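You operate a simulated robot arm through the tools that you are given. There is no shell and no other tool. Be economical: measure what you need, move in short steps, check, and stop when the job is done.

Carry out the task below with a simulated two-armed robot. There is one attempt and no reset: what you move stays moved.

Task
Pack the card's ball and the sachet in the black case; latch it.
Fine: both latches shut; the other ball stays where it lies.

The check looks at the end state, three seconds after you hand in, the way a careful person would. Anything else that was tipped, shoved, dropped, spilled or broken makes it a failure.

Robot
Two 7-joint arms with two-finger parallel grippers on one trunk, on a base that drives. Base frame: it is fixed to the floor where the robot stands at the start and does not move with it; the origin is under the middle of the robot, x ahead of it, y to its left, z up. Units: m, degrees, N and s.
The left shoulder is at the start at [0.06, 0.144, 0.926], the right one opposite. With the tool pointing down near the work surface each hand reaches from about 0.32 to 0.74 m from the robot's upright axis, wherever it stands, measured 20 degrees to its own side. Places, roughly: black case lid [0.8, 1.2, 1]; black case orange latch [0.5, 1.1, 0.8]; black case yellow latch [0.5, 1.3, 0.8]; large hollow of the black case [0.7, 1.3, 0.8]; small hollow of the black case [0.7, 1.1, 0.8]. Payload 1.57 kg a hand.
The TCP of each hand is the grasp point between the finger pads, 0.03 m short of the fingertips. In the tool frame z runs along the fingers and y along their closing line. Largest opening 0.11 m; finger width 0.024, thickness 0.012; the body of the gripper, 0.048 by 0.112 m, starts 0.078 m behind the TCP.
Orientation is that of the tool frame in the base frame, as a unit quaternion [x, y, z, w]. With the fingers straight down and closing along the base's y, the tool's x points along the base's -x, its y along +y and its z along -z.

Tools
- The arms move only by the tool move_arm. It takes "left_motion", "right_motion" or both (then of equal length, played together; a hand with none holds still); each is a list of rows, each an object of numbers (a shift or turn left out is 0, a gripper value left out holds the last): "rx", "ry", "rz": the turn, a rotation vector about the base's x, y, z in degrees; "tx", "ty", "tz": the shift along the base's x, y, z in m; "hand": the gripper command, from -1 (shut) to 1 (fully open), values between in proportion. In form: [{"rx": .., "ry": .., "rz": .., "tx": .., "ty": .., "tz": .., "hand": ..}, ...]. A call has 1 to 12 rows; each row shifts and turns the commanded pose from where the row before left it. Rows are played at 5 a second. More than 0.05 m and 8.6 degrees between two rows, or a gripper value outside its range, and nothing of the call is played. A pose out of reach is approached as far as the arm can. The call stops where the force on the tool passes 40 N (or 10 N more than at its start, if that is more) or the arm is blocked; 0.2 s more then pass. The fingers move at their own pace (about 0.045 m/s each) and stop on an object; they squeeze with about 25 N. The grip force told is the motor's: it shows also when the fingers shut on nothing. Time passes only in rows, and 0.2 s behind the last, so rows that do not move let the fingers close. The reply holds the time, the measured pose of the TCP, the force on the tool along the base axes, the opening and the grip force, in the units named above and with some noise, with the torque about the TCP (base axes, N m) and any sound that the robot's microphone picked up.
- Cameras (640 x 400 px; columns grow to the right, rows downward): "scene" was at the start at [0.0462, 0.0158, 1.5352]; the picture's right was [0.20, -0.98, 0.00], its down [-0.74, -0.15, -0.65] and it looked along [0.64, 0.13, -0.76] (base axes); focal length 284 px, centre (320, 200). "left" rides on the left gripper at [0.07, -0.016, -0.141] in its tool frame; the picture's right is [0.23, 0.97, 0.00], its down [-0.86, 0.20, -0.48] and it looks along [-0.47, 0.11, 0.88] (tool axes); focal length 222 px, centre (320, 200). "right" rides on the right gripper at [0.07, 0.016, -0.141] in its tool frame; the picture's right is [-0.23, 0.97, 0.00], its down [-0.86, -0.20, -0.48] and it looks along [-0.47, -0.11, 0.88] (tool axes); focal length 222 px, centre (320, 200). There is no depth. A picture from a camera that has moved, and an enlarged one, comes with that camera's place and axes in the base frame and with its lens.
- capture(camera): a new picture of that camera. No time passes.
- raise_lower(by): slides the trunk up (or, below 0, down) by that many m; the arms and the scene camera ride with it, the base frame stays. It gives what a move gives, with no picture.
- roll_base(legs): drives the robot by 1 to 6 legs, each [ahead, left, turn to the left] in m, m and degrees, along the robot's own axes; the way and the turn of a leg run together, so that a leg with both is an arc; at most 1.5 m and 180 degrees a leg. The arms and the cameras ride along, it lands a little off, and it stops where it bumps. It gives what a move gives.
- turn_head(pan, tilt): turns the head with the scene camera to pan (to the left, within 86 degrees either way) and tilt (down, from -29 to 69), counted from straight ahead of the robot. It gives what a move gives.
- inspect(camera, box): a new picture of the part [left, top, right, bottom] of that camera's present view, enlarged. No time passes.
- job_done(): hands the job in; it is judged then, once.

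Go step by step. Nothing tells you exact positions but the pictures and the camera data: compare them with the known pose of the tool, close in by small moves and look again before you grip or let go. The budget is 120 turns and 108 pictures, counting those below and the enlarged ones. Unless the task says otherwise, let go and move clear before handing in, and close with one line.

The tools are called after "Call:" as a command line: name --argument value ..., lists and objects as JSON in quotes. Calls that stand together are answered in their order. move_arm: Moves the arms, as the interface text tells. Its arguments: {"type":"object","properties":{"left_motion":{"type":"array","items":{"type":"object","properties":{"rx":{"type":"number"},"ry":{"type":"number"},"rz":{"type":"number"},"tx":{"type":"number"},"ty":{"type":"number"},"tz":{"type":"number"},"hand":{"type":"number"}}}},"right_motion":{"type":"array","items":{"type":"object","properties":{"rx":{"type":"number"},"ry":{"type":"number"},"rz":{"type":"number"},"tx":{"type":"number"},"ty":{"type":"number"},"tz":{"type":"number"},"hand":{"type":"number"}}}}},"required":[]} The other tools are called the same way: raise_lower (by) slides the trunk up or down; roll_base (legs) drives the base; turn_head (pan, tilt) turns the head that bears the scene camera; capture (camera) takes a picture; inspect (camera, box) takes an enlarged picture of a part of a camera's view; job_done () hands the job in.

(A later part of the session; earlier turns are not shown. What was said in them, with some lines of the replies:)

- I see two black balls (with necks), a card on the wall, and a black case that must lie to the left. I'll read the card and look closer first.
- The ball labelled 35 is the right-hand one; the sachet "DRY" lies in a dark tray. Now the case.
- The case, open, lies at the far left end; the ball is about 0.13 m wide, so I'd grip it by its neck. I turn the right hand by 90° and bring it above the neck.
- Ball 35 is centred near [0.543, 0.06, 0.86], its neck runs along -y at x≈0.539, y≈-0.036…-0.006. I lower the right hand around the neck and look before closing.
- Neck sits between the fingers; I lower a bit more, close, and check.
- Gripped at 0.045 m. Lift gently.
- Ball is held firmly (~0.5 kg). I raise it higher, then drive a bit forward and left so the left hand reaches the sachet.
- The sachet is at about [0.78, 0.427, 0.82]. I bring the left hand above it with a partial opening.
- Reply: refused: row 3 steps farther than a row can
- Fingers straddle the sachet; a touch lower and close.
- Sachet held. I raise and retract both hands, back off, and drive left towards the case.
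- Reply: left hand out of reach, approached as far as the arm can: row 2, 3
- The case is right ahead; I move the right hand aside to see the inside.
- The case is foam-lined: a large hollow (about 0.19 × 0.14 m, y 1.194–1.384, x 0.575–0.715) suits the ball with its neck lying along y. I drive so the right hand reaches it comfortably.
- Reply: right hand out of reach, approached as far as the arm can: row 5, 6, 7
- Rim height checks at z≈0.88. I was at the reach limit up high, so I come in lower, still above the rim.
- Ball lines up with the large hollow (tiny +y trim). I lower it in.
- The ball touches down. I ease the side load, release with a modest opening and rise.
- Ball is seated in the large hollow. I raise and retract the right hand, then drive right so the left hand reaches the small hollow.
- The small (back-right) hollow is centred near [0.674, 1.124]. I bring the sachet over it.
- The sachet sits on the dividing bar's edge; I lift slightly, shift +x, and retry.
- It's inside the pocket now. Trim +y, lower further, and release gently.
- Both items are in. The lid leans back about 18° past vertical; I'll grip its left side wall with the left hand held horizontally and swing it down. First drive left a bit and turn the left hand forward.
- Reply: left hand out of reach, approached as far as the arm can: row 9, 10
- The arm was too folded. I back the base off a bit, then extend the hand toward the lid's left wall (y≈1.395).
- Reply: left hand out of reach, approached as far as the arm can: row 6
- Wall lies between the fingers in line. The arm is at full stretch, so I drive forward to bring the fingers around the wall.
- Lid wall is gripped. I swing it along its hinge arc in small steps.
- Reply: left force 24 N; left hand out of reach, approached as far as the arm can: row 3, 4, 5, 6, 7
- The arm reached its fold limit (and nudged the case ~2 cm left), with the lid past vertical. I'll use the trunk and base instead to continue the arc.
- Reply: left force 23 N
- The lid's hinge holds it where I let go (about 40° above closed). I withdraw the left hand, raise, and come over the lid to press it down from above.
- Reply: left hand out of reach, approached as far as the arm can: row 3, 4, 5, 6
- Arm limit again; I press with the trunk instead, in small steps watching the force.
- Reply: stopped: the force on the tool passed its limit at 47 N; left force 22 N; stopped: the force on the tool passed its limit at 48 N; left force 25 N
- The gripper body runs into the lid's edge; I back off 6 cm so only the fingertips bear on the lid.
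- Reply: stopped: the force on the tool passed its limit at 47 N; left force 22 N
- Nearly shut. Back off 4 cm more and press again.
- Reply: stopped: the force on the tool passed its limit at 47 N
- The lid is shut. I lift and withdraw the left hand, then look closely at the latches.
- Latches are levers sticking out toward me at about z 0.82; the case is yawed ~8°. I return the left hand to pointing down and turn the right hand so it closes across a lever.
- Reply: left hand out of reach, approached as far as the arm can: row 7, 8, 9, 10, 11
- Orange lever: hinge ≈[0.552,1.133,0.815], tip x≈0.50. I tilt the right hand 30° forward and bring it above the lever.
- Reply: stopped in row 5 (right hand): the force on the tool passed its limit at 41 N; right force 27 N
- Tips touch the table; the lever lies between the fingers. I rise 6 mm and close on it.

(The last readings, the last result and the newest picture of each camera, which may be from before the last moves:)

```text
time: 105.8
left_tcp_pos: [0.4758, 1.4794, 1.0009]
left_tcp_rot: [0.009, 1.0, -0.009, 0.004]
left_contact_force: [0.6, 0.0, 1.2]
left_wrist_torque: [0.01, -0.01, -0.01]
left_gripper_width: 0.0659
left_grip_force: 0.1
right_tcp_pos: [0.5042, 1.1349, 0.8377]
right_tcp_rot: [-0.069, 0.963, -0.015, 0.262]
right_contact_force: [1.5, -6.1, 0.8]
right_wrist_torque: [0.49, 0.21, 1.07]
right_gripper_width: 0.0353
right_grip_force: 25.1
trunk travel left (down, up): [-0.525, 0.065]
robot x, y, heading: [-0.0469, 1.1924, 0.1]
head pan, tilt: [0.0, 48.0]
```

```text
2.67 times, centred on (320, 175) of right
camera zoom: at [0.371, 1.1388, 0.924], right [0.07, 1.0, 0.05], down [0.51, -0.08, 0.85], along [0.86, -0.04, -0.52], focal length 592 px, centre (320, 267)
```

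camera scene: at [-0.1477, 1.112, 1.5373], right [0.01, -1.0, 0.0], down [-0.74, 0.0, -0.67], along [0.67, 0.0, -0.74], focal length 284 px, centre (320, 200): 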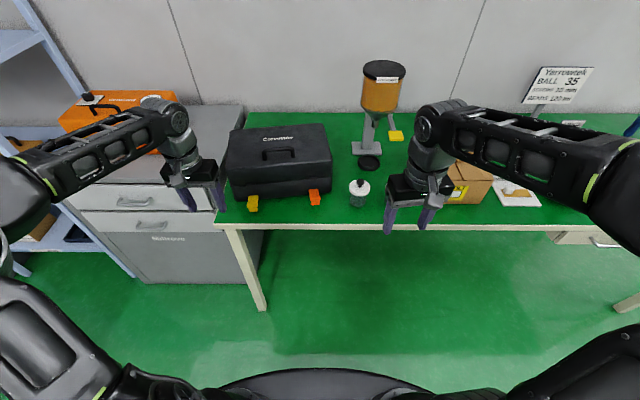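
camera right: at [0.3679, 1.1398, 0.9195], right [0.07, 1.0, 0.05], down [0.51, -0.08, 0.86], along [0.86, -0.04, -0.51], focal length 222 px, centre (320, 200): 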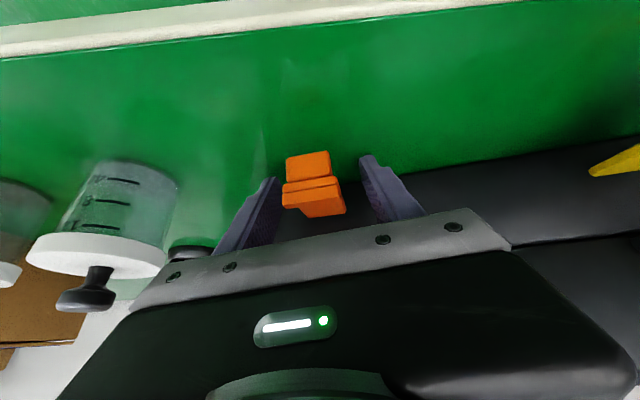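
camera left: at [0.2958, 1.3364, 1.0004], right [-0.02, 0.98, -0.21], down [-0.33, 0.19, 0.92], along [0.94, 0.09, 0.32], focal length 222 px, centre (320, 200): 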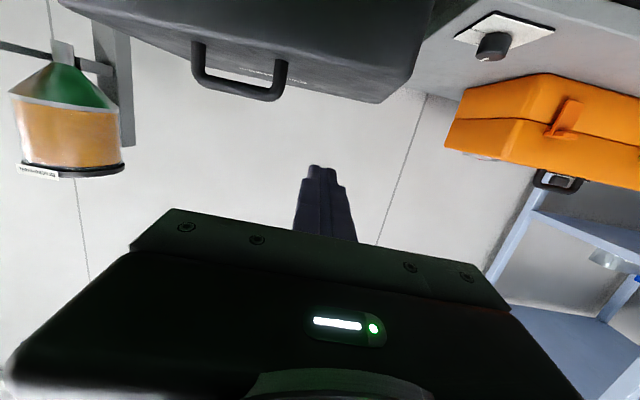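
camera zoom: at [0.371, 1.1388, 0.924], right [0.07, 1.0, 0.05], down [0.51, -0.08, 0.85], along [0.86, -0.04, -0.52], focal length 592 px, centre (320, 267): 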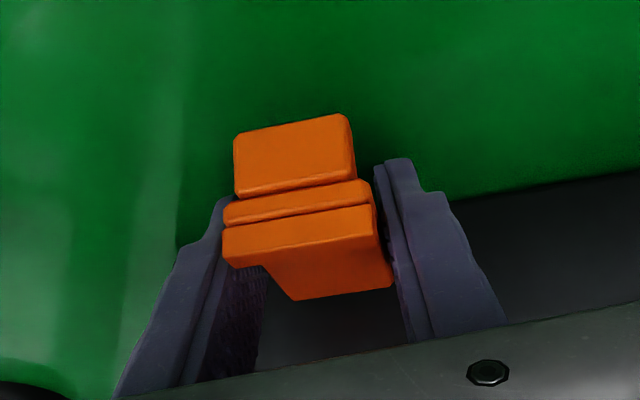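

Lever gripped. I swing it up along its arc.

Call:
move_arm --right_motion '[{"tx": 0.001, "tz": 0.0075}, {"tx": 0.0015, "tz": 0.007}, {"tx": 0.0035, "tz": 0.0065}, {"tx": 0.004, "tz": 0.006, "ty": 0.001}, {"tx": 0.004, "tz": 0.004, "ty": 0.001}, {"tx": 0.004, "tz": 0.0035, "ty": 0.001}, {}]'

Call:
inspect --camera "right" --box '[200, 100, 440, 250]'

Call:
inspect --camera "scene" --box '[260, 170, 420, 270]'

```text
time: 107.4
left_tcp_pos: [0.4742, 1.4792, 1.0004]
left_tcp_rot: [0.01, 1.0, -0.009, 0.004]
left_contact_force: [0.1, -0.1, 0.2]
left_wrist_torque: [0.01, 0.01, 0.01]
left_gripper_width: 0.0658
left_grip_force: 0.0
right_tcp_pos: [0.5226, 1.1357, 0.8725]
right_tcp_rot: [-0.069, 0.963, -0.015, 0.262]
right_contact_force: [-10.8, -10.2, -11.4]
right_wrist_torque: [0.21, 0.52, 0.81]
right_gripper_width: 0.0355
right_grip_force: 25.4
trunk travel left (down, up): [-0.525, 0.065]
robot x, y, heading: [-0.046, 1.1905, 0.2]
head pan, tilt: [0.0, 48.0]
```

```text
2.67 times, centred on (320, 175) of right
camera zoom: at [0.3884, 1.1407, 0.9585], right [0.07, 1.0, 0.05], down [0.51, -0.08, 0.85], along [0.85, -0.04, -0.52], focal length 592 px, centre (320, 267)
```

zoom: 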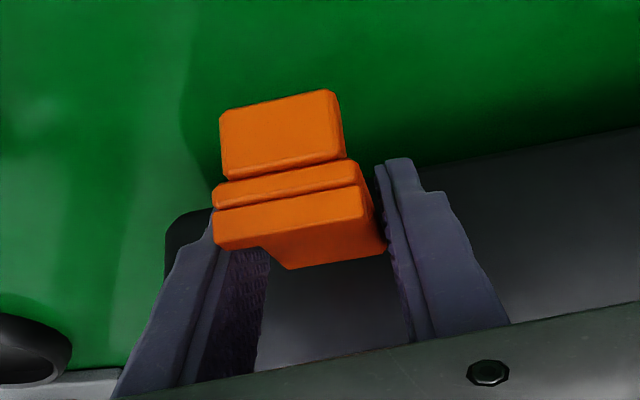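

```text
4.00 times, centred on (340, 220) of scene
camera zoom: at [0.0019, 1.1906, 1.5373], right [0.0, -1.0, 0.0], down [-0.74, 0.0, -0.67], along [0.67, 0.0, -0.74], focal length 1138 px, centre (240, 120)
```

zoom: 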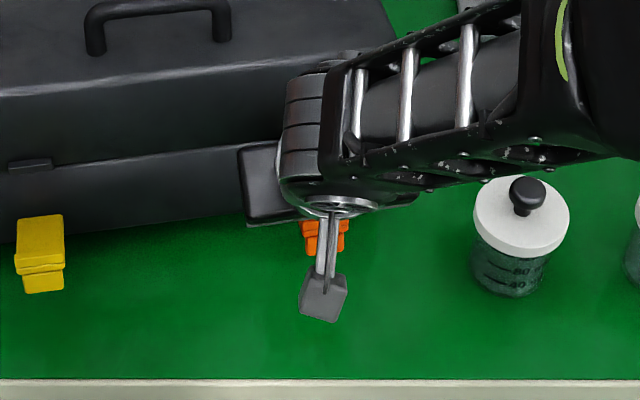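

The grip is too stiff to pivot, and the case got dragged along instead. I reverse that motion, let go, and look.

Call:
move_arm --right_motion '[{"tx": -0.004, "tz": -0.0035, "ty": -0.001}, {"tx": -0.004, "tz": -0.004, "ty": -0.001}, {"tx": -0.004, "tz": -0.006, "ty": -0.001}, {"tx": -0.0035, "tz": -0.0065}, {"tx": -0.0015, "tz": -0.007}, {"tx": -0.001, "tz": -0.0065}, {"hand": 0.2}, {}, {}, {}]'

Call:
inspect --camera "scene" --box '[240, 140, 400, 240]'

Call:
capture --camera "right"

```text
time: 109.6
left_tcp_pos: [0.4741, 1.4802, 1.0004]
left_tcp_rot: [0.01, 1.0, -0.01, 0.005]
left_contact_force: [0.0, -0.2, 0.0]
left_wrist_torque: [0.0, -0.02, 0.03]
left_gripper_width: 0.066
left_grip_force: 0.1
right_tcp_pos: [0.5047, 1.134, 0.8401]
right_tcp_rot: [-0.069, 0.963, -0.016, 0.262]
right_contact_force: [0.8, -1.3, 0.2]
right_wrist_torque: [0.01, -0.02, -0.05]
right_gripper_width: 0.0659
right_grip_force: 0.1
trunk travel left (down, up): [-0.525, 0.065]
robot x, y, heading: [-0.0477, 1.1943, 0.2]
head pan, tilt: [0.0, 48.0]
```

```text
4.00 times, centred on (320, 190) of scene
camera zoom: at [0.0022, 1.1921, 1.5373], right [0.0, -1.0, 0.0], down [-0.74, 0.0, -0.67], along [0.67, 0.0, -0.74], focal length 1138 px, centre (320, 240)
```

zoom: 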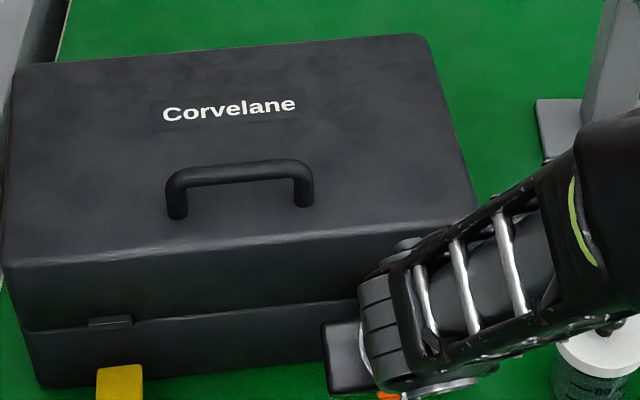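

```text
17 pictures are left
camera right: at [0.3707, 1.1398, 0.9256], right [0.07, 1.0, 0.05], down [0.51, -0.08, 0.86], along [0.86, -0.04, -0.52], focal length 222 px, centre (320, 200)
```

right: 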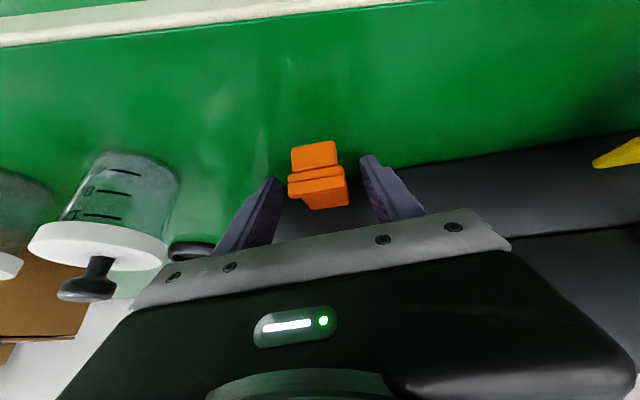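

Case is back in place. I re-grip the lever with the hand tilted further forward, so I can rotate the hand together with the lever about its hinge.

Call:
move_arm --right_motion '[{"tz": 0.02, "tx": -0.01}, {"tz": 0.01, "ry": -6.3}, {"ry": -6.3}, {"ry": -6.3}, {"ry": -6.3}, {"tz": -0.02}, {"tz": -0.014}, {"hand": -1}, {}, {}, {}, {}]'

Call:
inspect --camera "right" --box '[200, 80, 440, 230]'

```text
time: 112.2
left_tcp_pos: [0.4742, 1.4804, 1.0001]
left_tcp_rot: [0.01, 1.0, -0.01, 0.005]
left_contact_force: [-0.4, -0.4, 0.3]
left_wrist_torque: [0.0, 0.02, 0.01]
left_gripper_width: 0.066
left_grip_force: 0.0
right_tcp_pos: [0.4961, 1.1368, 0.8363]
right_tcp_rot: [-0.063, 0.882, -0.031, 0.466]
right_contact_force: [-0.6, -1.0, 0.4]
right_wrist_torque: [0.51, 0.04, 1.09]
right_gripper_width: 0.0373
right_grip_force: 25.0
trunk travel left (down, up): [-0.525, 0.065]
robot x, y, heading: [-0.0468, 1.1925, -0.1]
head pan, tilt: [0.0, 48.0]
```

```text
2.67 times, centred on (320, 155) of right
camera zoom: at [0.3375, 1.1405, 0.8571], right [0.04, 1.0, 0.08], down [0.1, -0.08, 0.99], along [0.99, -0.04, -0.1], focal length 592 px, centre (320, 320)
```

zoom: 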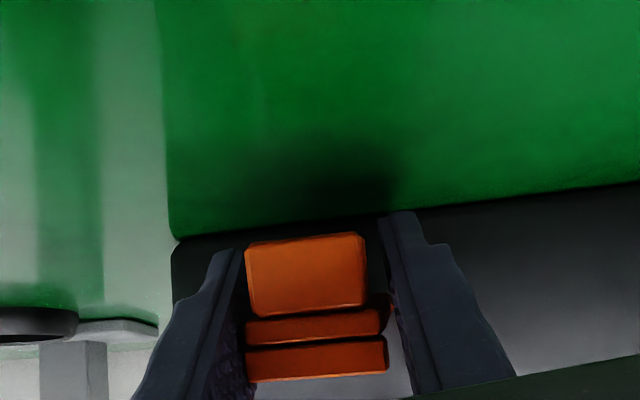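

Call:
move_arm --right_motion '[{"rx": -0.7, "ry": 5, "tx": 0.0019, "tz": 0.0048}, {"rx": -0.7, "ry": 5, "tx": 0.0019, "tz": 0.0048}, {"rx": -0.7, "ry": 5, "tx": 0.0027, "tz": 0.0044}, {"rx": -0.7, "ry": 5, "tx": 0.0027, "tz": 0.0044, "ty": 0.001}, {}]'

Call:
inspect --camera "scene" --box '[240, 140, 400, 240]'

```text
time: 113.4
left_tcp_pos: [0.4755, 1.478, 1.0005]
left_tcp_rot: [0.01, 1.0, -0.009, 0.004]
left_contact_force: [0.4, -0.3, -1.0]
left_wrist_torque: [0.03, -0.02, 0.02]
left_gripper_width: 0.0661
left_grip_force: 0.0
right_tcp_pos: [0.5039, 1.1332, 0.8519]
right_tcp_rot: [-0.077, 0.949, -0.042, 0.303]
right_contact_force: [-7.9, -11.4, -0.1]
right_wrist_torque: [0.62, 0.94, 0.68]
right_gripper_width: 0.0386
right_grip_force: 24.9
trunk travel left (down, up): [-0.525, 0.065]
robot x, y, heading: [-0.048, 1.1927, 0.2]
head pan, tilt: [0.0, 48.0]
```

```text
4.00 times, centred on (320, 190) of scene
camera zoom: at [0.0021, 1.1904, 1.5372], right [0.0, -1.0, 0.0], down [-0.74, 0.0, -0.67], along [0.67, 0.0, -0.74], focal length 1138 px, centre (320, 240)
```

zoom: 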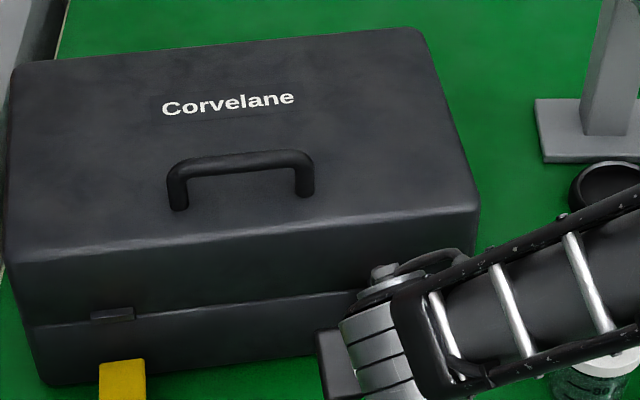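

Call:
move_arm --right_motion '[{"rx": -0.7, "ry": 5, "tx": 0.001, "tz": 0.004}, {"rx": -0.7, "ry": 5, "tx": 0.002, "tz": 0.004}, {"rx": -0.7, "ry": 5, "tx": 0.003, "tz": 0.0035}, {"rx": -0.7, "ry": 5, "tx": 0.0035, "tz": 0.003, "ty": 0.001}, {}]'

Call:
move_arm --right_motion '[{"hand": -0.1}, {"hand": 0.2}, {}, {}, {}]'

Call:
capture --camera "right"

```text
time: 114.6
left_tcp_pos: [0.4755, 1.4801, 1.0]
left_tcp_rot: [0.009, 1.0, -0.009, 0.004]
left_contact_force: [0.3, 0.0, 0.9]
left_wrist_torque: [0.0, -0.03, 0.06]
left_gripper_width: 0.0659
left_grip_force: 0.1
right_tcp_pos: [0.5135, 1.1351, 0.869]
right_tcp_rot: [-0.093, 0.986, -0.049, 0.132]
right_contact_force: [-8.6, -11.7, -12.3]
right_wrist_torque: [1.03, 0.83, 0.39]
right_gripper_width: 0.0374
right_grip_force: 24.9
trunk travel left (down, up): [-0.525, 0.065]
robot x, y, heading: [-0.045, 1.1916, -0.0]
head pan, tilt: [0.0, 48.0]
```

```text
time: 115.8
left_tcp_pos: [0.4756, 1.481, 1.0015]
left_tcp_rot: [0.009, 1.0, -0.01, 0.004]
left_contact_force: [0.0, -0.3, -0.2]
left_wrist_torque: [-0.03, 0.0, -0.02]
left_gripper_width: 0.0658
left_grip_force: 0.0
right_tcp_pos: [0.5129, 1.139, 0.8692]
right_tcp_rot: [-0.091, 0.986, -0.049, 0.132]
right_contact_force: [-0.1, 0.1, 0.7]
right_wrist_torque: [0.01, -0.02, 0.0]
right_gripper_width: 0.0659
right_grip_force: 0.0
trunk travel left (down, up): [-0.525, 0.065]
robot x, y, heading: [-0.0473, 1.1898, 0.5]
head pan, tilt: [0.0, 48.0]
```

```text
14 pictures are left
camera right: at [0.4056, 1.1487, 0.9851], right [0.05, 1.0, -0.06], down [0.72, 0.01, 0.7], along [0.7, -0.08, -0.71], focal length 222 px, centre (320, 200)
```

right: 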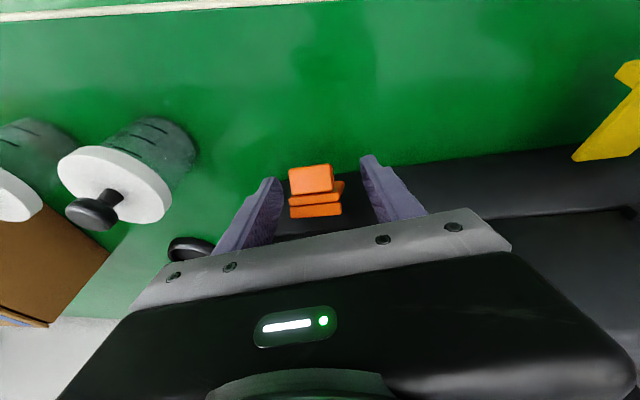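

The lever is up at about 45° and stays. I back the hand off, close the fingers, tilt, and push the lever home from the front.

Call:
move_arm --right_motion '[{"tx": -0.03}, {"tx": -0.03, "tz": 0.005}, {"hand": -1, "ry": -6.5}, {"ry": -6.5, "rx": 1}, {"ry": -6.5, "rx": 1}, {"ry": -6.5, "rx": 1}, {}, {}]'

Call:
move_arm --right_motion '[{"tx": 0.015}, {"tx": 0.01}, {"tx": 0.01}, {"tx": 0.01}, {"tx": 0.008}, {"tx": 0.006}, {}]'

Call:
capture --camera "right"

```text
time: 117.6
left_tcp_pos: [0.4746, 1.4811, 1.0006]
left_tcp_rot: [0.009, 1.0, -0.01, 0.004]
left_contact_force: [0.6, 0.4, 0.9]
left_wrist_torque: [0.02, -0.04, -0.01]
left_gripper_width: 0.0659
left_grip_force: 0.0
right_tcp_pos: [0.4538, 1.1367, 0.8729]
right_tcp_rot: [-0.073, 0.932, -0.043, 0.352]
right_contact_force: [0.3, 0.1, 0.6]
right_wrist_torque: [-0.01, -0.01, 0.0]
right_gripper_width: 0.0
right_grip_force: 21.3
trunk travel left (down, up): [-0.525, 0.065]
robot x, y, heading: [-0.045, 1.1911, 0.1]
head pan, tilt: [0.0, 48.0]
```

```text
time: 119.2
left_tcp_pos: [0.4734, 1.4791, 1.0016]
left_tcp_rot: [0.009, 1.0, -0.01, 0.005]
left_contact_force: [0.1, 0.3, -0.1]
left_wrist_torque: [-0.03, 0.0, -0.04]
left_gripper_width: 0.0662
left_grip_force: 0.1
right_tcp_pos: [0.5107, 1.1369, 0.8726]
right_tcp_rot: [-0.074, 0.932, -0.043, 0.352]
right_contact_force: [-17.4, -5.5, -2.0]
right_wrist_torque: [-0.13, 0.27, -0.13]
right_gripper_width: 0.0001
right_grip_force: 21.2
trunk travel left (down, up): [-0.525, 0.065]
robot x, y, heading: [-0.0465, 1.1885, 0.3]
head pan, tilt: [0.0, 48.0]
```

```text
13 pictures are left
camera right: at [0.3624, 1.144, 0.931], right [0.06, 1.0, 0.02], down [0.34, -0.04, 0.94], along [0.94, -0.05, -0.34], focal length 222 px, centre (320, 200)
```

right: 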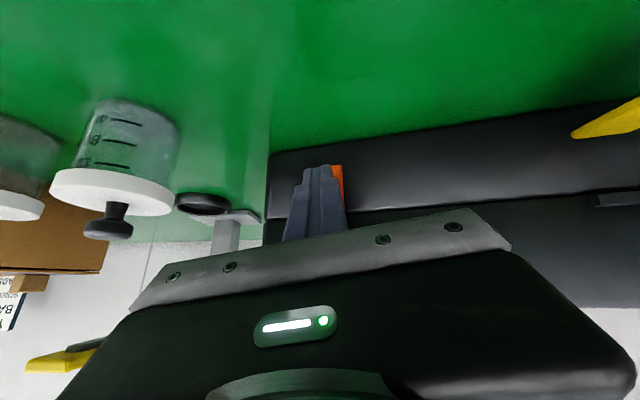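

Call:
move_arm --right_motion '[{"tx": -0.01}, {"tz": 0.012}, {"tx": 0.01}, {"tx": 0.006}, {"tx": 0.005}, {"tx": 0.005}, {}]'

Call:
inspect --camera "right" --box '[220, 120, 420, 245]'

```text
time: 120.8
left_tcp_pos: [0.4754, 1.4796, 1.0017]
left_tcp_rot: [0.01, 1.0, -0.009, 0.004]
left_contact_force: [-0.7, -0.7, 0.0]
left_wrist_torque: [0.01, 0.0, 0.02]
left_gripper_width: 0.0662
left_grip_force: 0.1
right_tcp_pos: [0.5291, 1.1384, 0.8851]
right_tcp_rot: [-0.074, 0.932, -0.042, 0.353]
right_contact_force: [-7.3, -5.7, -10.9]
right_wrist_torque: [0.03, 0.12, -0.13]
right_gripper_width: 0.0001
right_grip_force: 21.5
trunk travel left (down, up): [-0.525, 0.065]
robot x, y, heading: [-0.0496, 1.1909, 0.1]
head pan, tilt: [0.0, 48.0]
```

```text
3.20 times, centred on (320, 182) of right
camera zoom: at [0.3802, 1.1444, 0.943], right [0.06, 1.0, 0.02], down [0.34, -0.04, 0.94], along [0.94, -0.05, -0.34], focal length 711 px, centre (320, 256)
```

zoom: 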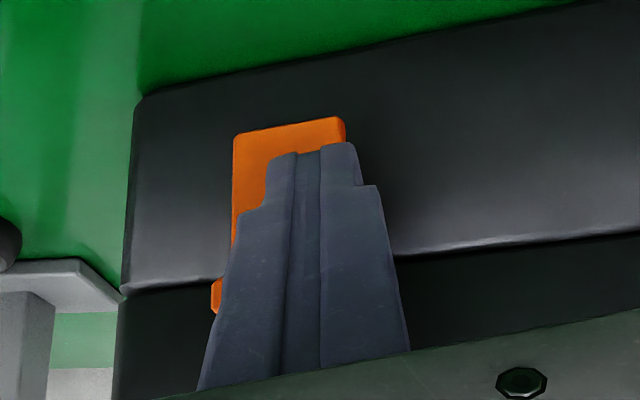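

Lever is nearly flat against the front. I press a little more, higher up.

Call:
move_arm --right_motion '[{"tx": -0.008}, {"tz": 0.01}, {"tx": 0.008}, {"tx": 0.006}, {"tx": 0.006}, {"tx": 0.005}, {}]'

Call:
move_arm --right_motion '[{"tx": -0.04}, {"tx": -0.04, "tz": 0.02}, {"tx": -0.03, "ty": -0.04}, {"ty": -0.04, "tz": 0.03}]'

Call:
inspect --camera "scene" --box '[240, 140, 400, 240]'

```text
time: 122.4
left_tcp_pos: [0.4755, 1.479, 1.0011]
left_tcp_rot: [0.008, 1.0, -0.008, 0.005]
left_contact_force: [0.4, -0.1, 0.1]
left_wrist_torque: [0.01, -0.01, 0.01]
left_gripper_width: 0.0661
left_grip_force: 0.1
right_tcp_pos: [0.5452, 1.1362, 0.8951]
right_tcp_rot: [-0.074, 0.932, -0.043, 0.352]
right_contact_force: [-10.0, -11.9, -8.5]
right_wrist_torque: [-0.02, 0.25, -0.32]
right_gripper_width: 0.0003
right_grip_force: 21.2
trunk travel left (down, up): [-0.525, 0.065]
robot x, y, heading: [-0.0481, 1.1927, -0.1]
head pan, tilt: [0.0, 48.0]
```

```text
time: 123.4
left_tcp_pos: [0.4742, 1.4798, 1.0019]
left_tcp_rot: [0.009, 1.0, -0.01, 0.004]
left_contact_force: [0.5, 0.9, -0.3]
left_wrist_torque: [-0.01, -0.02, -0.03]
left_gripper_width: 0.066
left_grip_force: 0.0
right_tcp_pos: [0.4358, 1.0551, 0.945]
right_tcp_rot: [-0.074, 0.932, -0.043, 0.353]
right_contact_force: [0.2, 0.1, 0.3]
right_wrist_torque: [0.02, 0.0, 0.0]
right_gripper_width: 0.0
right_grip_force: 20.5
trunk travel left (down, up): [-0.525, 0.065]
robot x, y, heading: [-0.0448, 1.1871, 0.2]
head pan, tilt: [0.0, 48.0]
```

```text
4.00 times, centred on (320, 190) of scene
camera zoom: at [0.0011, 1.1918, 1.5373], right [0.0, -1.0, 0.0], down [-0.74, 0.0, -0.67], along [0.67, 0.0, -0.74], focal length 1138 px, centre (320, 240)
```

zoom: 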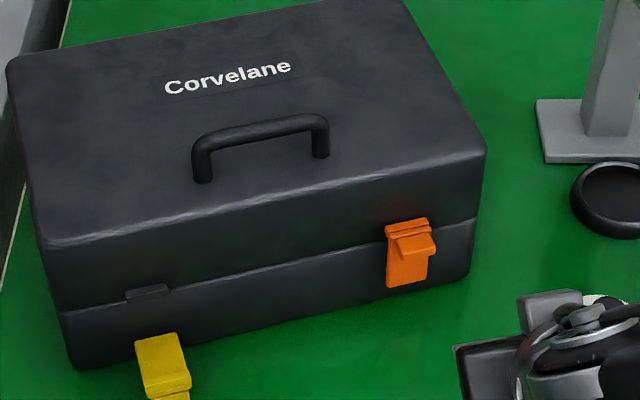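

The orange latch is up over its catch. Now the yellow one with the left hand, same method (case yaw now ≈17°).

Call:
move_arm --left_motion '[{"rz": 8.5, "ty": -0.02}, {"rz": 8.5, "ty": -0.02}, {"rx": 2.28, "ry": -7.5, "ty": -0.02, "tz": -0.01}, {"rx": 2.28, "ry": -7.5, "ty": -0.02, "tz": -0.01}, {"rx": 2.28, "ry": -7.5, "ty": -0.02, "tz": -0.01}, {"rx": 2.28, "ry": -7.5, "ty": -0.02, "tz": -0.01}, {"rx": 2.28, "ry": -7.5, "ty": -0.02, "tz": -0.01}, {"rx": 2.28, "ry": -7.5, "ty": -0.02, "tz": -0.01}, {"rx": 2.28, "ry": -7.5, "ty": -0.018, "tz": -0.01}, {"tx": -0.01}]'

Call:
capture --camera "left"

```text
time: 125.6
left_tcp_pos: [0.4518, 1.365, 0.9395]
left_tcp_rot: [-0.118, 0.877, 0.063, 0.461]
left_contact_force: [-0.2, 0.2, -0.4]
left_wrist_torque: [0.02, -0.02, 0.02]
left_gripper_width: 0.0658
left_grip_force: 0.0
left hand out of reach, approached as far as the arm can: row 2, 8, 9
right_tcp_pos: [0.4363, 1.0557, 0.9451]
right_tcp_rot: [-0.074, 0.931, -0.043, 0.354]
right_contact_force: [0.4, 0.4, 1.2]
right_wrist_torque: [0.01, -0.03, -0.02]
right_gripper_width: 0.0002
right_grip_force: 21.2
trunk travel left (down, up): [-0.525, 0.065]
robot x, y, heading: [-0.0464, 1.1911, 0.1]
head pan, tilt: [0.0, 48.0]
```

```text
10 pictures are left
camera left: at [0.3074, 1.3078, 0.9634], right [-0.38, 0.9, -0.19], down [0.04, 0.22, 0.98], along [0.92, 0.37, -0.12], focal length 222 px, centre (320, 200)
```

left: 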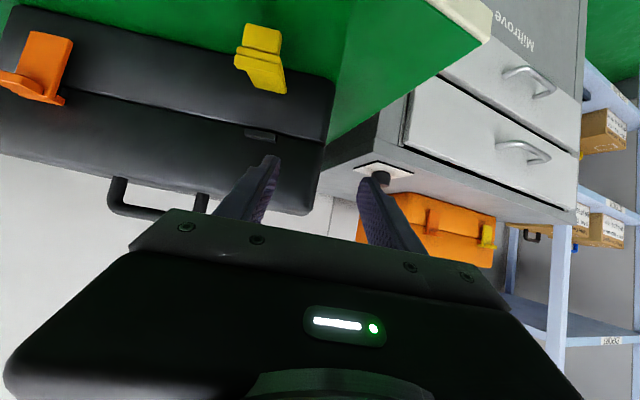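

Call:
move_arm --right_motion '[{"tz": 0.04, "tx": -0.02}, {"tz": 0.03, "tx": -0.03}]'

Call:
roll_base --legs '[[0, -0.062, 0]]'

Call:
move_arm --left_motion '[{"tx": 0.01, "tz": -0.02}, {"tx": 0.01, "tz": -0.02}, {"tx": 0.01, "tz": -0.015}, {"tx": 0.005, "tz": -0.01}, {}]'

Call:
capture --camera "left"

```text
time: 126.2
left_tcp_pos: [0.4512, 1.3643, 0.9392]
left_tcp_rot: [-0.118, 0.878, 0.063, 0.46]
left_contact_force: [0.0, 0.0, 0.7]
left_wrist_torque: [0.04, -0.03, 0.03]
left_gripper_width: 0.0658
left_grip_force: 0.1
right_tcp_pos: [0.3864, 1.0574, 1.0183]
right_tcp_rot: [-0.075, 0.932, -0.043, 0.352]
right_contact_force: [-0.1, -0.5, 0.1]
right_wrist_torque: [0.01, -0.03, 0.03]
right_gripper_width: 0.0001
right_grip_force: 21.3
trunk travel left (down, up): [-0.525, 0.065]
robot x, y, heading: [-0.0493, 1.1921, 0.3]
head pan, tilt: [0.0, 48.0]
```

```text
time: 127.2
left_tcp_pos: [0.4527, 1.301, 0.9397]
left_tcp_rot: [-0.117, 0.878, 0.063, 0.46]
left_contact_force: [-0.4, 0.0, 0.5]
left_wrist_torque: [0.04, 0.0, 0.03]
left_gripper_width: 0.0662
left_grip_force: 0.0
right_tcp_pos: [0.3871, 0.9941, 1.0166]
right_tcp_rot: [-0.074, 0.932, -0.043, 0.353]
right_contact_force: [-0.7, 0.6, -0.7]
right_wrist_torque: [0.02, -0.01, 0.04]
right_gripper_width: 0.0
right_grip_force: 21.7
trunk travel left (down, up): [-0.525, 0.065]
robot x, y, heading: [-0.0451, 1.1285, 0.2]
head pan, tilt: [0.0, 48.0]
```

```text
time: 128.4
left_tcp_pos: [0.4898, 1.3124, 0.8784]
left_tcp_rot: [-0.118, 0.879, 0.061, 0.458]
left_contact_force: [0.3, 0.4, 0.1]
left_wrist_torque: [-0.02, 0.01, 0.0]
left_gripper_width: 0.0658
left_grip_force: 0.2
left hand out of reach, approached as far as the arm can: row 1, 2, 4
right_tcp_pos: [0.3874, 0.9946, 1.0173]
right_tcp_rot: [-0.074, 0.932, -0.044, 0.352]
right_contact_force: [-0.8, -0.3, 0.7]
right_wrist_torque: [-0.03, -0.02, -0.01]
right_gripper_width: 0.0
right_grip_force: 21.3
trunk travel left (down, up): [-0.525, 0.065]
robot x, y, heading: [-0.0476, 1.1284, 0.4]
head pan, tilt: [0.0, 48.0]
```

```text
9 pictures are left
camera left: at [0.3442, 1.257, 0.9014], right [-0.38, 0.91, -0.19], down [0.04, 0.22, 0.97], along [0.92, 0.36, -0.12], focal length 222 px, centre (320, 200)
```

left: 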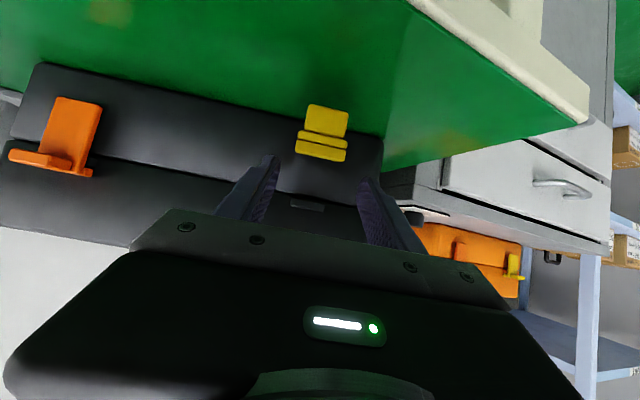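

Lever lies between the fingers; I lower with the trunk and grip.

Call:
raise_lower --by -0.04

Call:
move_arm --left_motion '[{"hand": -1}, {}, {}, {}, {}]'

Call:
capture --camera "left"

```text
time: 129.2
left_tcp_pos: [0.4894, 1.3128, 0.8382]
left_tcp_rot: [-0.118, 0.878, 0.061, 0.459]
left_contact_force: [-0.3, -0.6, 0.0]
left_wrist_torque: [0.01, 0.0, -0.02]
left_gripper_width: 0.0661
left_grip_force: 0.1
right_tcp_pos: [0.388, 0.9954, 0.9771]
right_tcp_rot: [-0.074, 0.932, -0.044, 0.352]
right_contact_force: [-0.6, -0.3, -0.4]
right_wrist_torque: [-0.03, 0.02, 0.02]
right_gripper_width: 0.0
right_grip_force: 21.3
trunk travel left (down, up): [-0.485, 0.105]
robot x, y, heading: [-0.0497, 1.1285, 0.2]
head pan, tilt: [0.0, 48.0]
```

```text
time: 130.4
left_tcp_pos: [0.4911, 1.3119, 0.8382]
left_tcp_rot: [-0.115, 0.879, 0.06, 0.459]
left_contact_force: [6.3, -17.4, 1.3]
left_wrist_torque: [0.39, 0.01, 0.8]
left_gripper_width: 0.0344
left_grip_force: 24.9
right_tcp_pos: [0.3874, 0.9936, 0.9762]
right_tcp_rot: [-0.074, 0.932, -0.042, 0.353]
right_contact_force: [-1.1, -0.6, 0.8]
right_wrist_torque: [0.0, 0.01, 0.01]
right_gripper_width: 0.0
right_grip_force: 21.2
trunk travel left (down, up): [-0.485, 0.105]
robot x, y, heading: [-0.0429, 1.1273, 0.2]
head pan, tilt: [0.0, 48.0]
```

```text
8 pictures are left
camera left: at [0.3444, 1.2553, 0.862], right [-0.38, 0.91, -0.19], down [0.04, 0.22, 0.98], along [0.92, 0.36, -0.12], focal length 222 px, centre (320, 200)
```

left: 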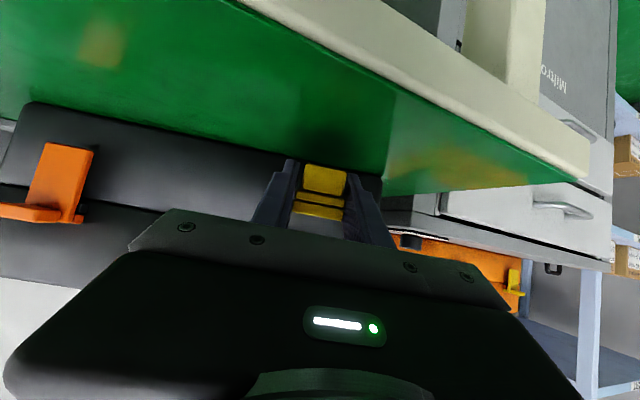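

Call:
move_arm --left_motion '[{"rx": -1.45, "ry": 4.8, "tx": 0.0018, "ty": 0.0005, "tz": 0.0048}, {"rx": -1.45, "ry": 4.8, "tx": 0.0018, "ty": 0.0005, "tz": 0.0048}, {"rx": -1.45, "ry": 4.8, "tx": 0.0026, "ty": 0.0008, "tz": 0.0044}, {"rx": -1.45, "ry": 4.8, "tx": 0.0026, "ty": 0.0008, "tz": 0.0044}, {"rx": -1.45, "ry": 4.8, "tx": 0.0015, "ty": 0.0005, "tz": 0.004}, {"rx": -1.45, "ry": 4.8, "tx": 0.002, "ty": 0.0006, "tz": 0.004}, {"rx": -1.45, "ry": 4.8, "tx": 0.003, "ty": 0.0009, "tz": 0.0035}, {"rx": -1.45, "ry": 4.8, "tx": 0.0035, "ty": 0.001, "tz": 0.003}, {}]'

Call:
move_arm --left_motion '[{"hand": -0.1}, {"hand": 0.2}, {}, {}, {}]'

Call:
capture --camera "left"

```text
time: 132.4
left_tcp_pos: [0.507, 1.3208, 0.8691]
left_tcp_rot: [-0.135, 0.982, 0.006, 0.132]
left_contact_force: [0.2, -1.2, -0.2]
left_wrist_torque: [0.9, 0.66, 0.47]
left_gripper_width: 0.0342
left_grip_force: 24.8
left hand out of reach, approached as far as the arm can: row 8
right_tcp_pos: [0.3886, 0.9955, 0.9766]
right_tcp_rot: [-0.075, 0.932, -0.044, 0.351]
right_contact_force: [-0.4, 0.2, -0.3]
right_wrist_torque: [-0.01, -0.01, -0.02]
right_gripper_width: 0.0
right_grip_force: 21.2
trunk travel left (down, up): [-0.485, 0.105]
robot x, y, heading: [-0.0469, 1.132, 0.3]
head pan, tilt: [0.0, 48.0]
```

```text
time: 133.7
left_tcp_pos: [0.506, 1.3215, 0.8703]
left_tcp_rot: [-0.136, 0.982, 0.007, 0.132]
left_contact_force: [-0.1, 0.5, -0.1]
left_wrist_torque: [-0.03, -0.02, 0.0]
left_gripper_width: 0.0659
left_grip_force: 0.2
right_tcp_pos: [0.3863, 0.9941, 0.9768]
right_tcp_rot: [-0.075, 0.932, -0.043, 0.352]
right_contact_force: [-0.2, -1.3, -0.4]
right_wrist_torque: [-0.04, -0.01, 0.01]
right_gripper_width: 0.0
right_grip_force: 21.1
trunk travel left (down, up): [-0.485, 0.105]
robot x, y, heading: [-0.0513, 1.1311, 0.3]
head pan, tilt: [0.0, 48.0]
```

```text
7 pictures are left
camera left: at [0.41, 1.2807, 0.9896], right [-0.47, 0.88, -0.08], down [0.62, 0.39, 0.68], along [0.63, 0.27, -0.73], focal length 222 px, centre (320, 200)
```

left: 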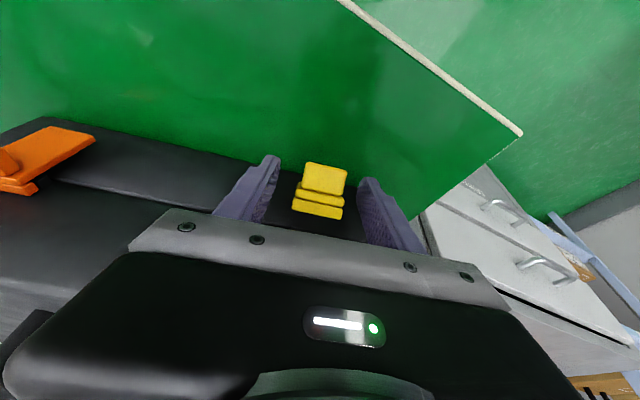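

Call:
move_arm --left_motion '[{"tx": -0.028, "ty": -0.009}, {"tx": -0.028, "ty": -0.009, "tz": 0.003}, {"hand": -1, "rx": 2, "ry": -6.3}, {"rx": 2, "ry": -6.3}, {"rx": 2, "ry": -6.3}, {"rx": 2, "ry": -6.3}, {}, {}]'

Call:
move_arm --left_motion '[{"tx": 0.0145, "ty": 0.0045}, {"tx": 0.0095, "ty": 0.003}, {"tx": 0.0095, "ty": 0.003}, {"tx": 0.0095, "ty": 0.003}, {"tx": 0.0075, "ty": 0.0025}, {"tx": 0.006, "ty": 0.002}, {}]'

Call:
capture --camera "left"

```text
time: 135.4
left_tcp_pos: [0.4501, 1.3047, 0.8726]
left_tcp_rot: [-0.125, 0.927, 0.047, 0.351]
left_contact_force: [-0.4, -0.6, -0.2]
left_wrist_torque: [0.02, -0.01, 0.02]
left_gripper_width: 0.0001
left_grip_force: 21.2
right_tcp_pos: [0.3886, 0.9951, 0.9775]
right_tcp_rot: [-0.074, 0.932, -0.044, 0.353]
right_contact_force: [-0.4, -0.3, -0.4]
right_wrist_torque: [-0.01, 0.0, 0.05]
right_gripper_width: 0.0002
right_grip_force: 21.9
trunk travel left (down, up): [-0.485, 0.105]
robot x, y, heading: [-0.0478, 1.1316, 0.5]
head pan, tilt: [0.0, 48.0]
```

```text
time: 137.1
left_tcp_pos: [0.5033, 1.3199, 0.8737]
left_tcp_rot: [-0.125, 0.927, 0.047, 0.351]
left_contact_force: [-25.9, -1.9, 3.1]
left_wrist_torque: [-0.28, 0.2, 0.12]
left_gripper_width: 0.0
left_grip_force: 21.5
right_tcp_pos: [0.3862, 0.9957, 0.9764]
right_tcp_rot: [-0.075, 0.932, -0.043, 0.353]
right_contact_force: [-0.1, 0.0, 0.6]
right_wrist_torque: [0.01, 0.03, 0.01]
right_gripper_width: 0.0
right_grip_force: 21.2
trunk travel left (down, up): [-0.485, 0.105]
robot x, y, heading: [-0.0462, 1.1299, 0.2]
head pan, tilt: [0.0, 48.0]
```

```text
6 pictures are left
camera left: at [0.3684, 1.267, 0.9342], right [-0.42, 0.89, -0.15], down [0.26, 0.28, 0.92], along [0.87, 0.35, -0.35], focal length 222 px, centre (320, 200)
```

left: 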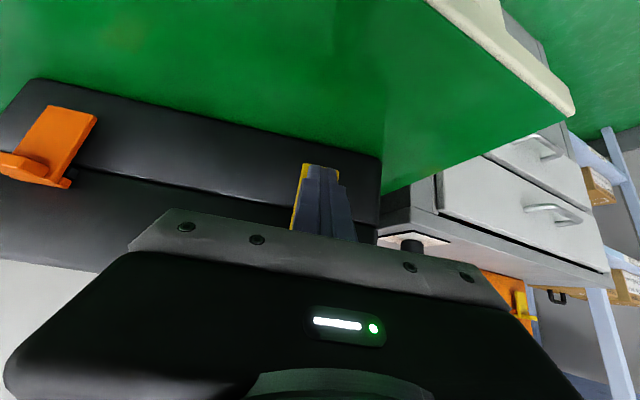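

Yellow lever is behind the finger, rising. I repeat the higher pushes.

Call:
move_arm --left_motion '[{"tx": -0.01, "ty": -0.003}, {"tz": 0.012}, {"tx": 0.01, "ty": 0.003}, {"tx": 0.006, "ty": 0.002}, {"tx": 0.005, "ty": 0.0015}, {"tx": 0.005, "ty": 0.0015}, {}]'

Call:
move_arm --left_motion '[{"tx": -0.008, "ty": -0.0025}, {"tz": 0.01}, {"tx": 0.008, "ty": 0.0025}, {"tx": 0.006, "ty": 0.002}, {"tx": 0.006, "ty": 0.002}, {"tx": 0.005, "ty": 0.0015}, {}]'

Call:
inspect --camera "left" --box '[0, 60, 440, 335]'

```text
time: 138.7
left_tcp_pos: [0.5232, 1.326, 0.8832]
left_tcp_rot: [-0.125, 0.927, 0.047, 0.351]
left_contact_force: [-11.6, 1.8, -10.0]
left_wrist_torque: [0.0, 0.12, 0.12]
left_gripper_width: 0.0
left_grip_force: 21.3
right_tcp_pos: [0.387, 0.9944, 0.9775]
right_tcp_rot: [-0.075, 0.932, -0.043, 0.353]
right_contact_force: [0.1, 0.2, 0.2]
right_wrist_torque: [-0.01, 0.02, 0.01]
right_gripper_width: 0.0001
right_grip_force: 20.8
trunk travel left (down, up): [-0.485, 0.105]
robot x, y, heading: [-0.0459, 1.1286, 0.2]
head pan, tilt: [0.0, 48.0]
```

```text
time: 140.2
left_tcp_pos: [0.5379, 1.3314, 0.8947]
left_tcp_rot: [-0.125, 0.927, 0.046, 0.35]
left_contact_force: [-13.8, 4.8, -8.7]
left_wrist_torque: [-0.08, 0.2, 0.22]
left_gripper_width: 0.0
left_grip_force: 20.8
right_tcp_pos: [0.3871, 0.9953, 0.9767]
right_tcp_rot: [-0.074, 0.932, -0.043, 0.352]
right_contact_force: [-0.8, 0.1, -0.3]
right_wrist_torque: [-0.01, 0.01, 0.02]
right_gripper_width: 0.0
right_grip_force: 21.0
trunk travel left (down, up): [-0.485, 0.105]
robot x, y, heading: [-0.0461, 1.1284, 0.2]
head pan, tilt: [0.0, 48.0]
```

```text
1.45 times, centred on (220, 198) of left
camera zoom: at [0.403, 1.2783, 0.9553], right [-0.42, 0.89, -0.15], down [0.26, 0.28, 0.92], along [0.87, 0.35, -0.35], focal length 323 px, centre (466, 204)
```

zoom: 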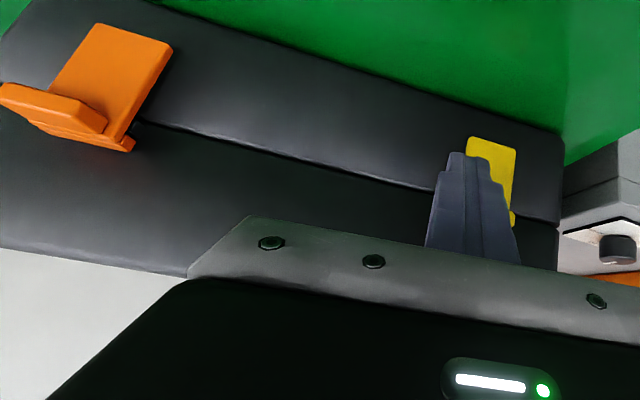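

Call:
move_arm --left_motion '[{"tx": -0.04, "ty": -0.01}, {"tx": -0.04, "ty": 0.01, "tz": 0.02}, {"tx": -0.02, "ty": 0.04, "tz": 0.02}, {"ty": 0.045, "tz": 0.02}, {"ty": 0.045, "tz": 0.02}]'

Call:
inspect --camera "scene" --box '[250, 150, 378, 230]'

```text
time: 141.4
left_tcp_pos: [0.4371, 1.461, 0.9754]
left_tcp_rot: [-0.123, 0.927, 0.045, 0.352]
left_contact_force: [-0.9, -0.4, 0.8]
left_wrist_torque: [-0.04, 0.02, -0.02]
left_gripper_width: 0.0
left_grip_force: 21.6
right_tcp_pos: [0.3879, 0.9945, 0.9763]
right_tcp_rot: [-0.074, 0.932, -0.043, 0.353]
right_contact_force: [-0.5, -0.6, 0.1]
right_wrist_torque: [0.02, -0.01, 0.01]
right_gripper_width: 0.0001
right_grip_force: 21.0
trunk travel left (down, up): [-0.485, 0.105]
robot x, y, heading: [-0.0515, 1.1282, 0.1]
head pan, tilt: [0.0, 48.0]
```

```text
5.00 times, centred on (314, 190) of scene
camera zoom: at [0.0017, 1.1295, 1.4972], right [0.0, -1.0, 0.0], down [-0.74, 0.0, -0.67], along [0.67, 0.0, -0.74], focal length 1423 px, centre (350, 250)
```

zoom: 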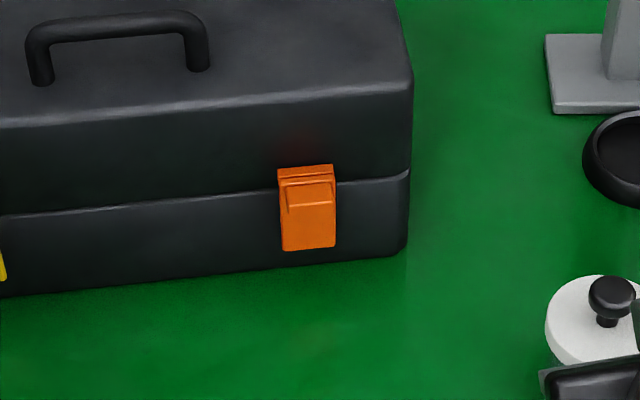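

Orange looks fully shut. Check the yellow.

Call:
inspect --camera "scene" --box '[190, 150, 318, 230]'

```text
5.00 times, centred on (254, 190) of scene
camera zoom: at [0.0017, 1.1295, 1.4972], right [0.0, -1.0, 0.0], down [-0.74, 0.0, -0.67], along [0.67, 0.0, -0.74], focal length 1423 px, centre (650, 250)
```

zoom: 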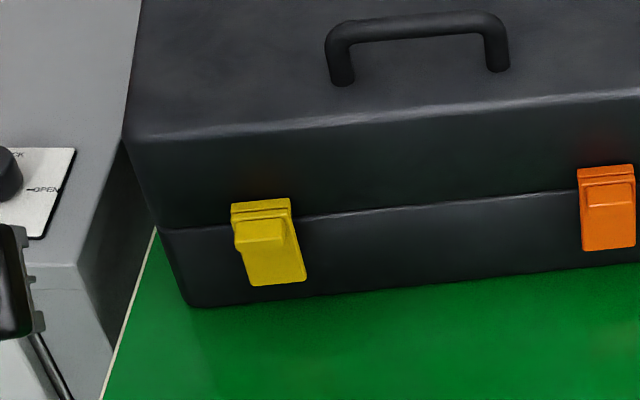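

Call:
inspect --camera "scene" --box '[228, 180, 268, 212]'

Call:
inspect --camera "scene" --box '[296, 174, 336, 206]'

```text
12.50 times, centred on (248, 196) of scene
camera zoom: at [0.0017, 1.1295, 1.4972], right [0.0, -1.0, 0.0], down [-0.74, 0.0, -0.67], along [0.67, 0.0, -0.74], focal length 3557 px, centre (1220, 250)
```

zoom: 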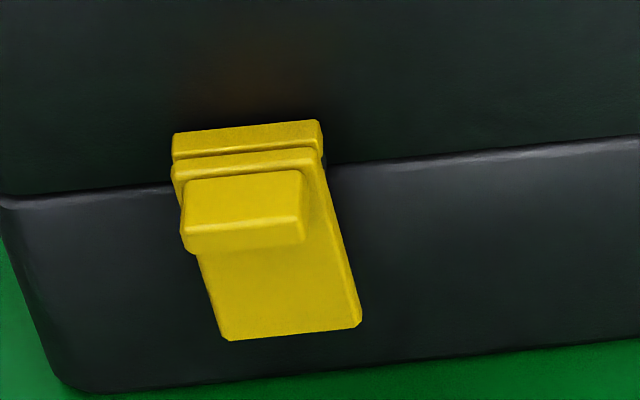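

```text
12.50 times, centred on (316, 190) of scene
camera zoom: at [0.0017, 1.1295, 1.4972], right [0.0, -1.0, 0.0], down [-0.74, 0.0, -0.67], along [0.67, 0.0, -0.74], focal length 3557 px, centre (370, 325)
```

zoom: 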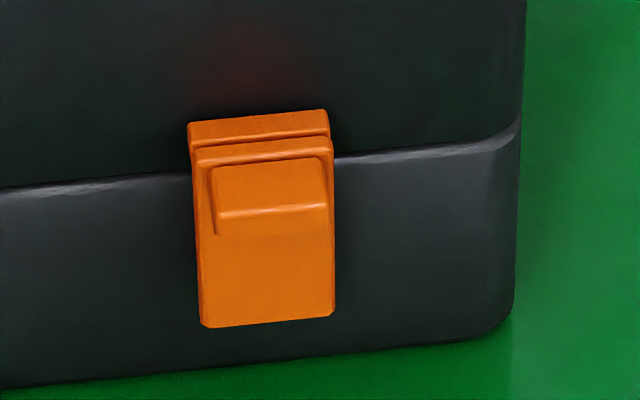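

Both latches lie flat against the case, with their top lips over the catches. The lid is shut with the ball and sachet inside, both hands are clear, and I did not touch ball 21. I'm handing in.

Call:
job_done

```text
The job is handed in.
```

Ball 35 and the sachet are packed in the black case, with the lid closed and both latches shut. The case ended up slid about 2 cm or more and turned a little on the table. I left the other ball (21) alone.
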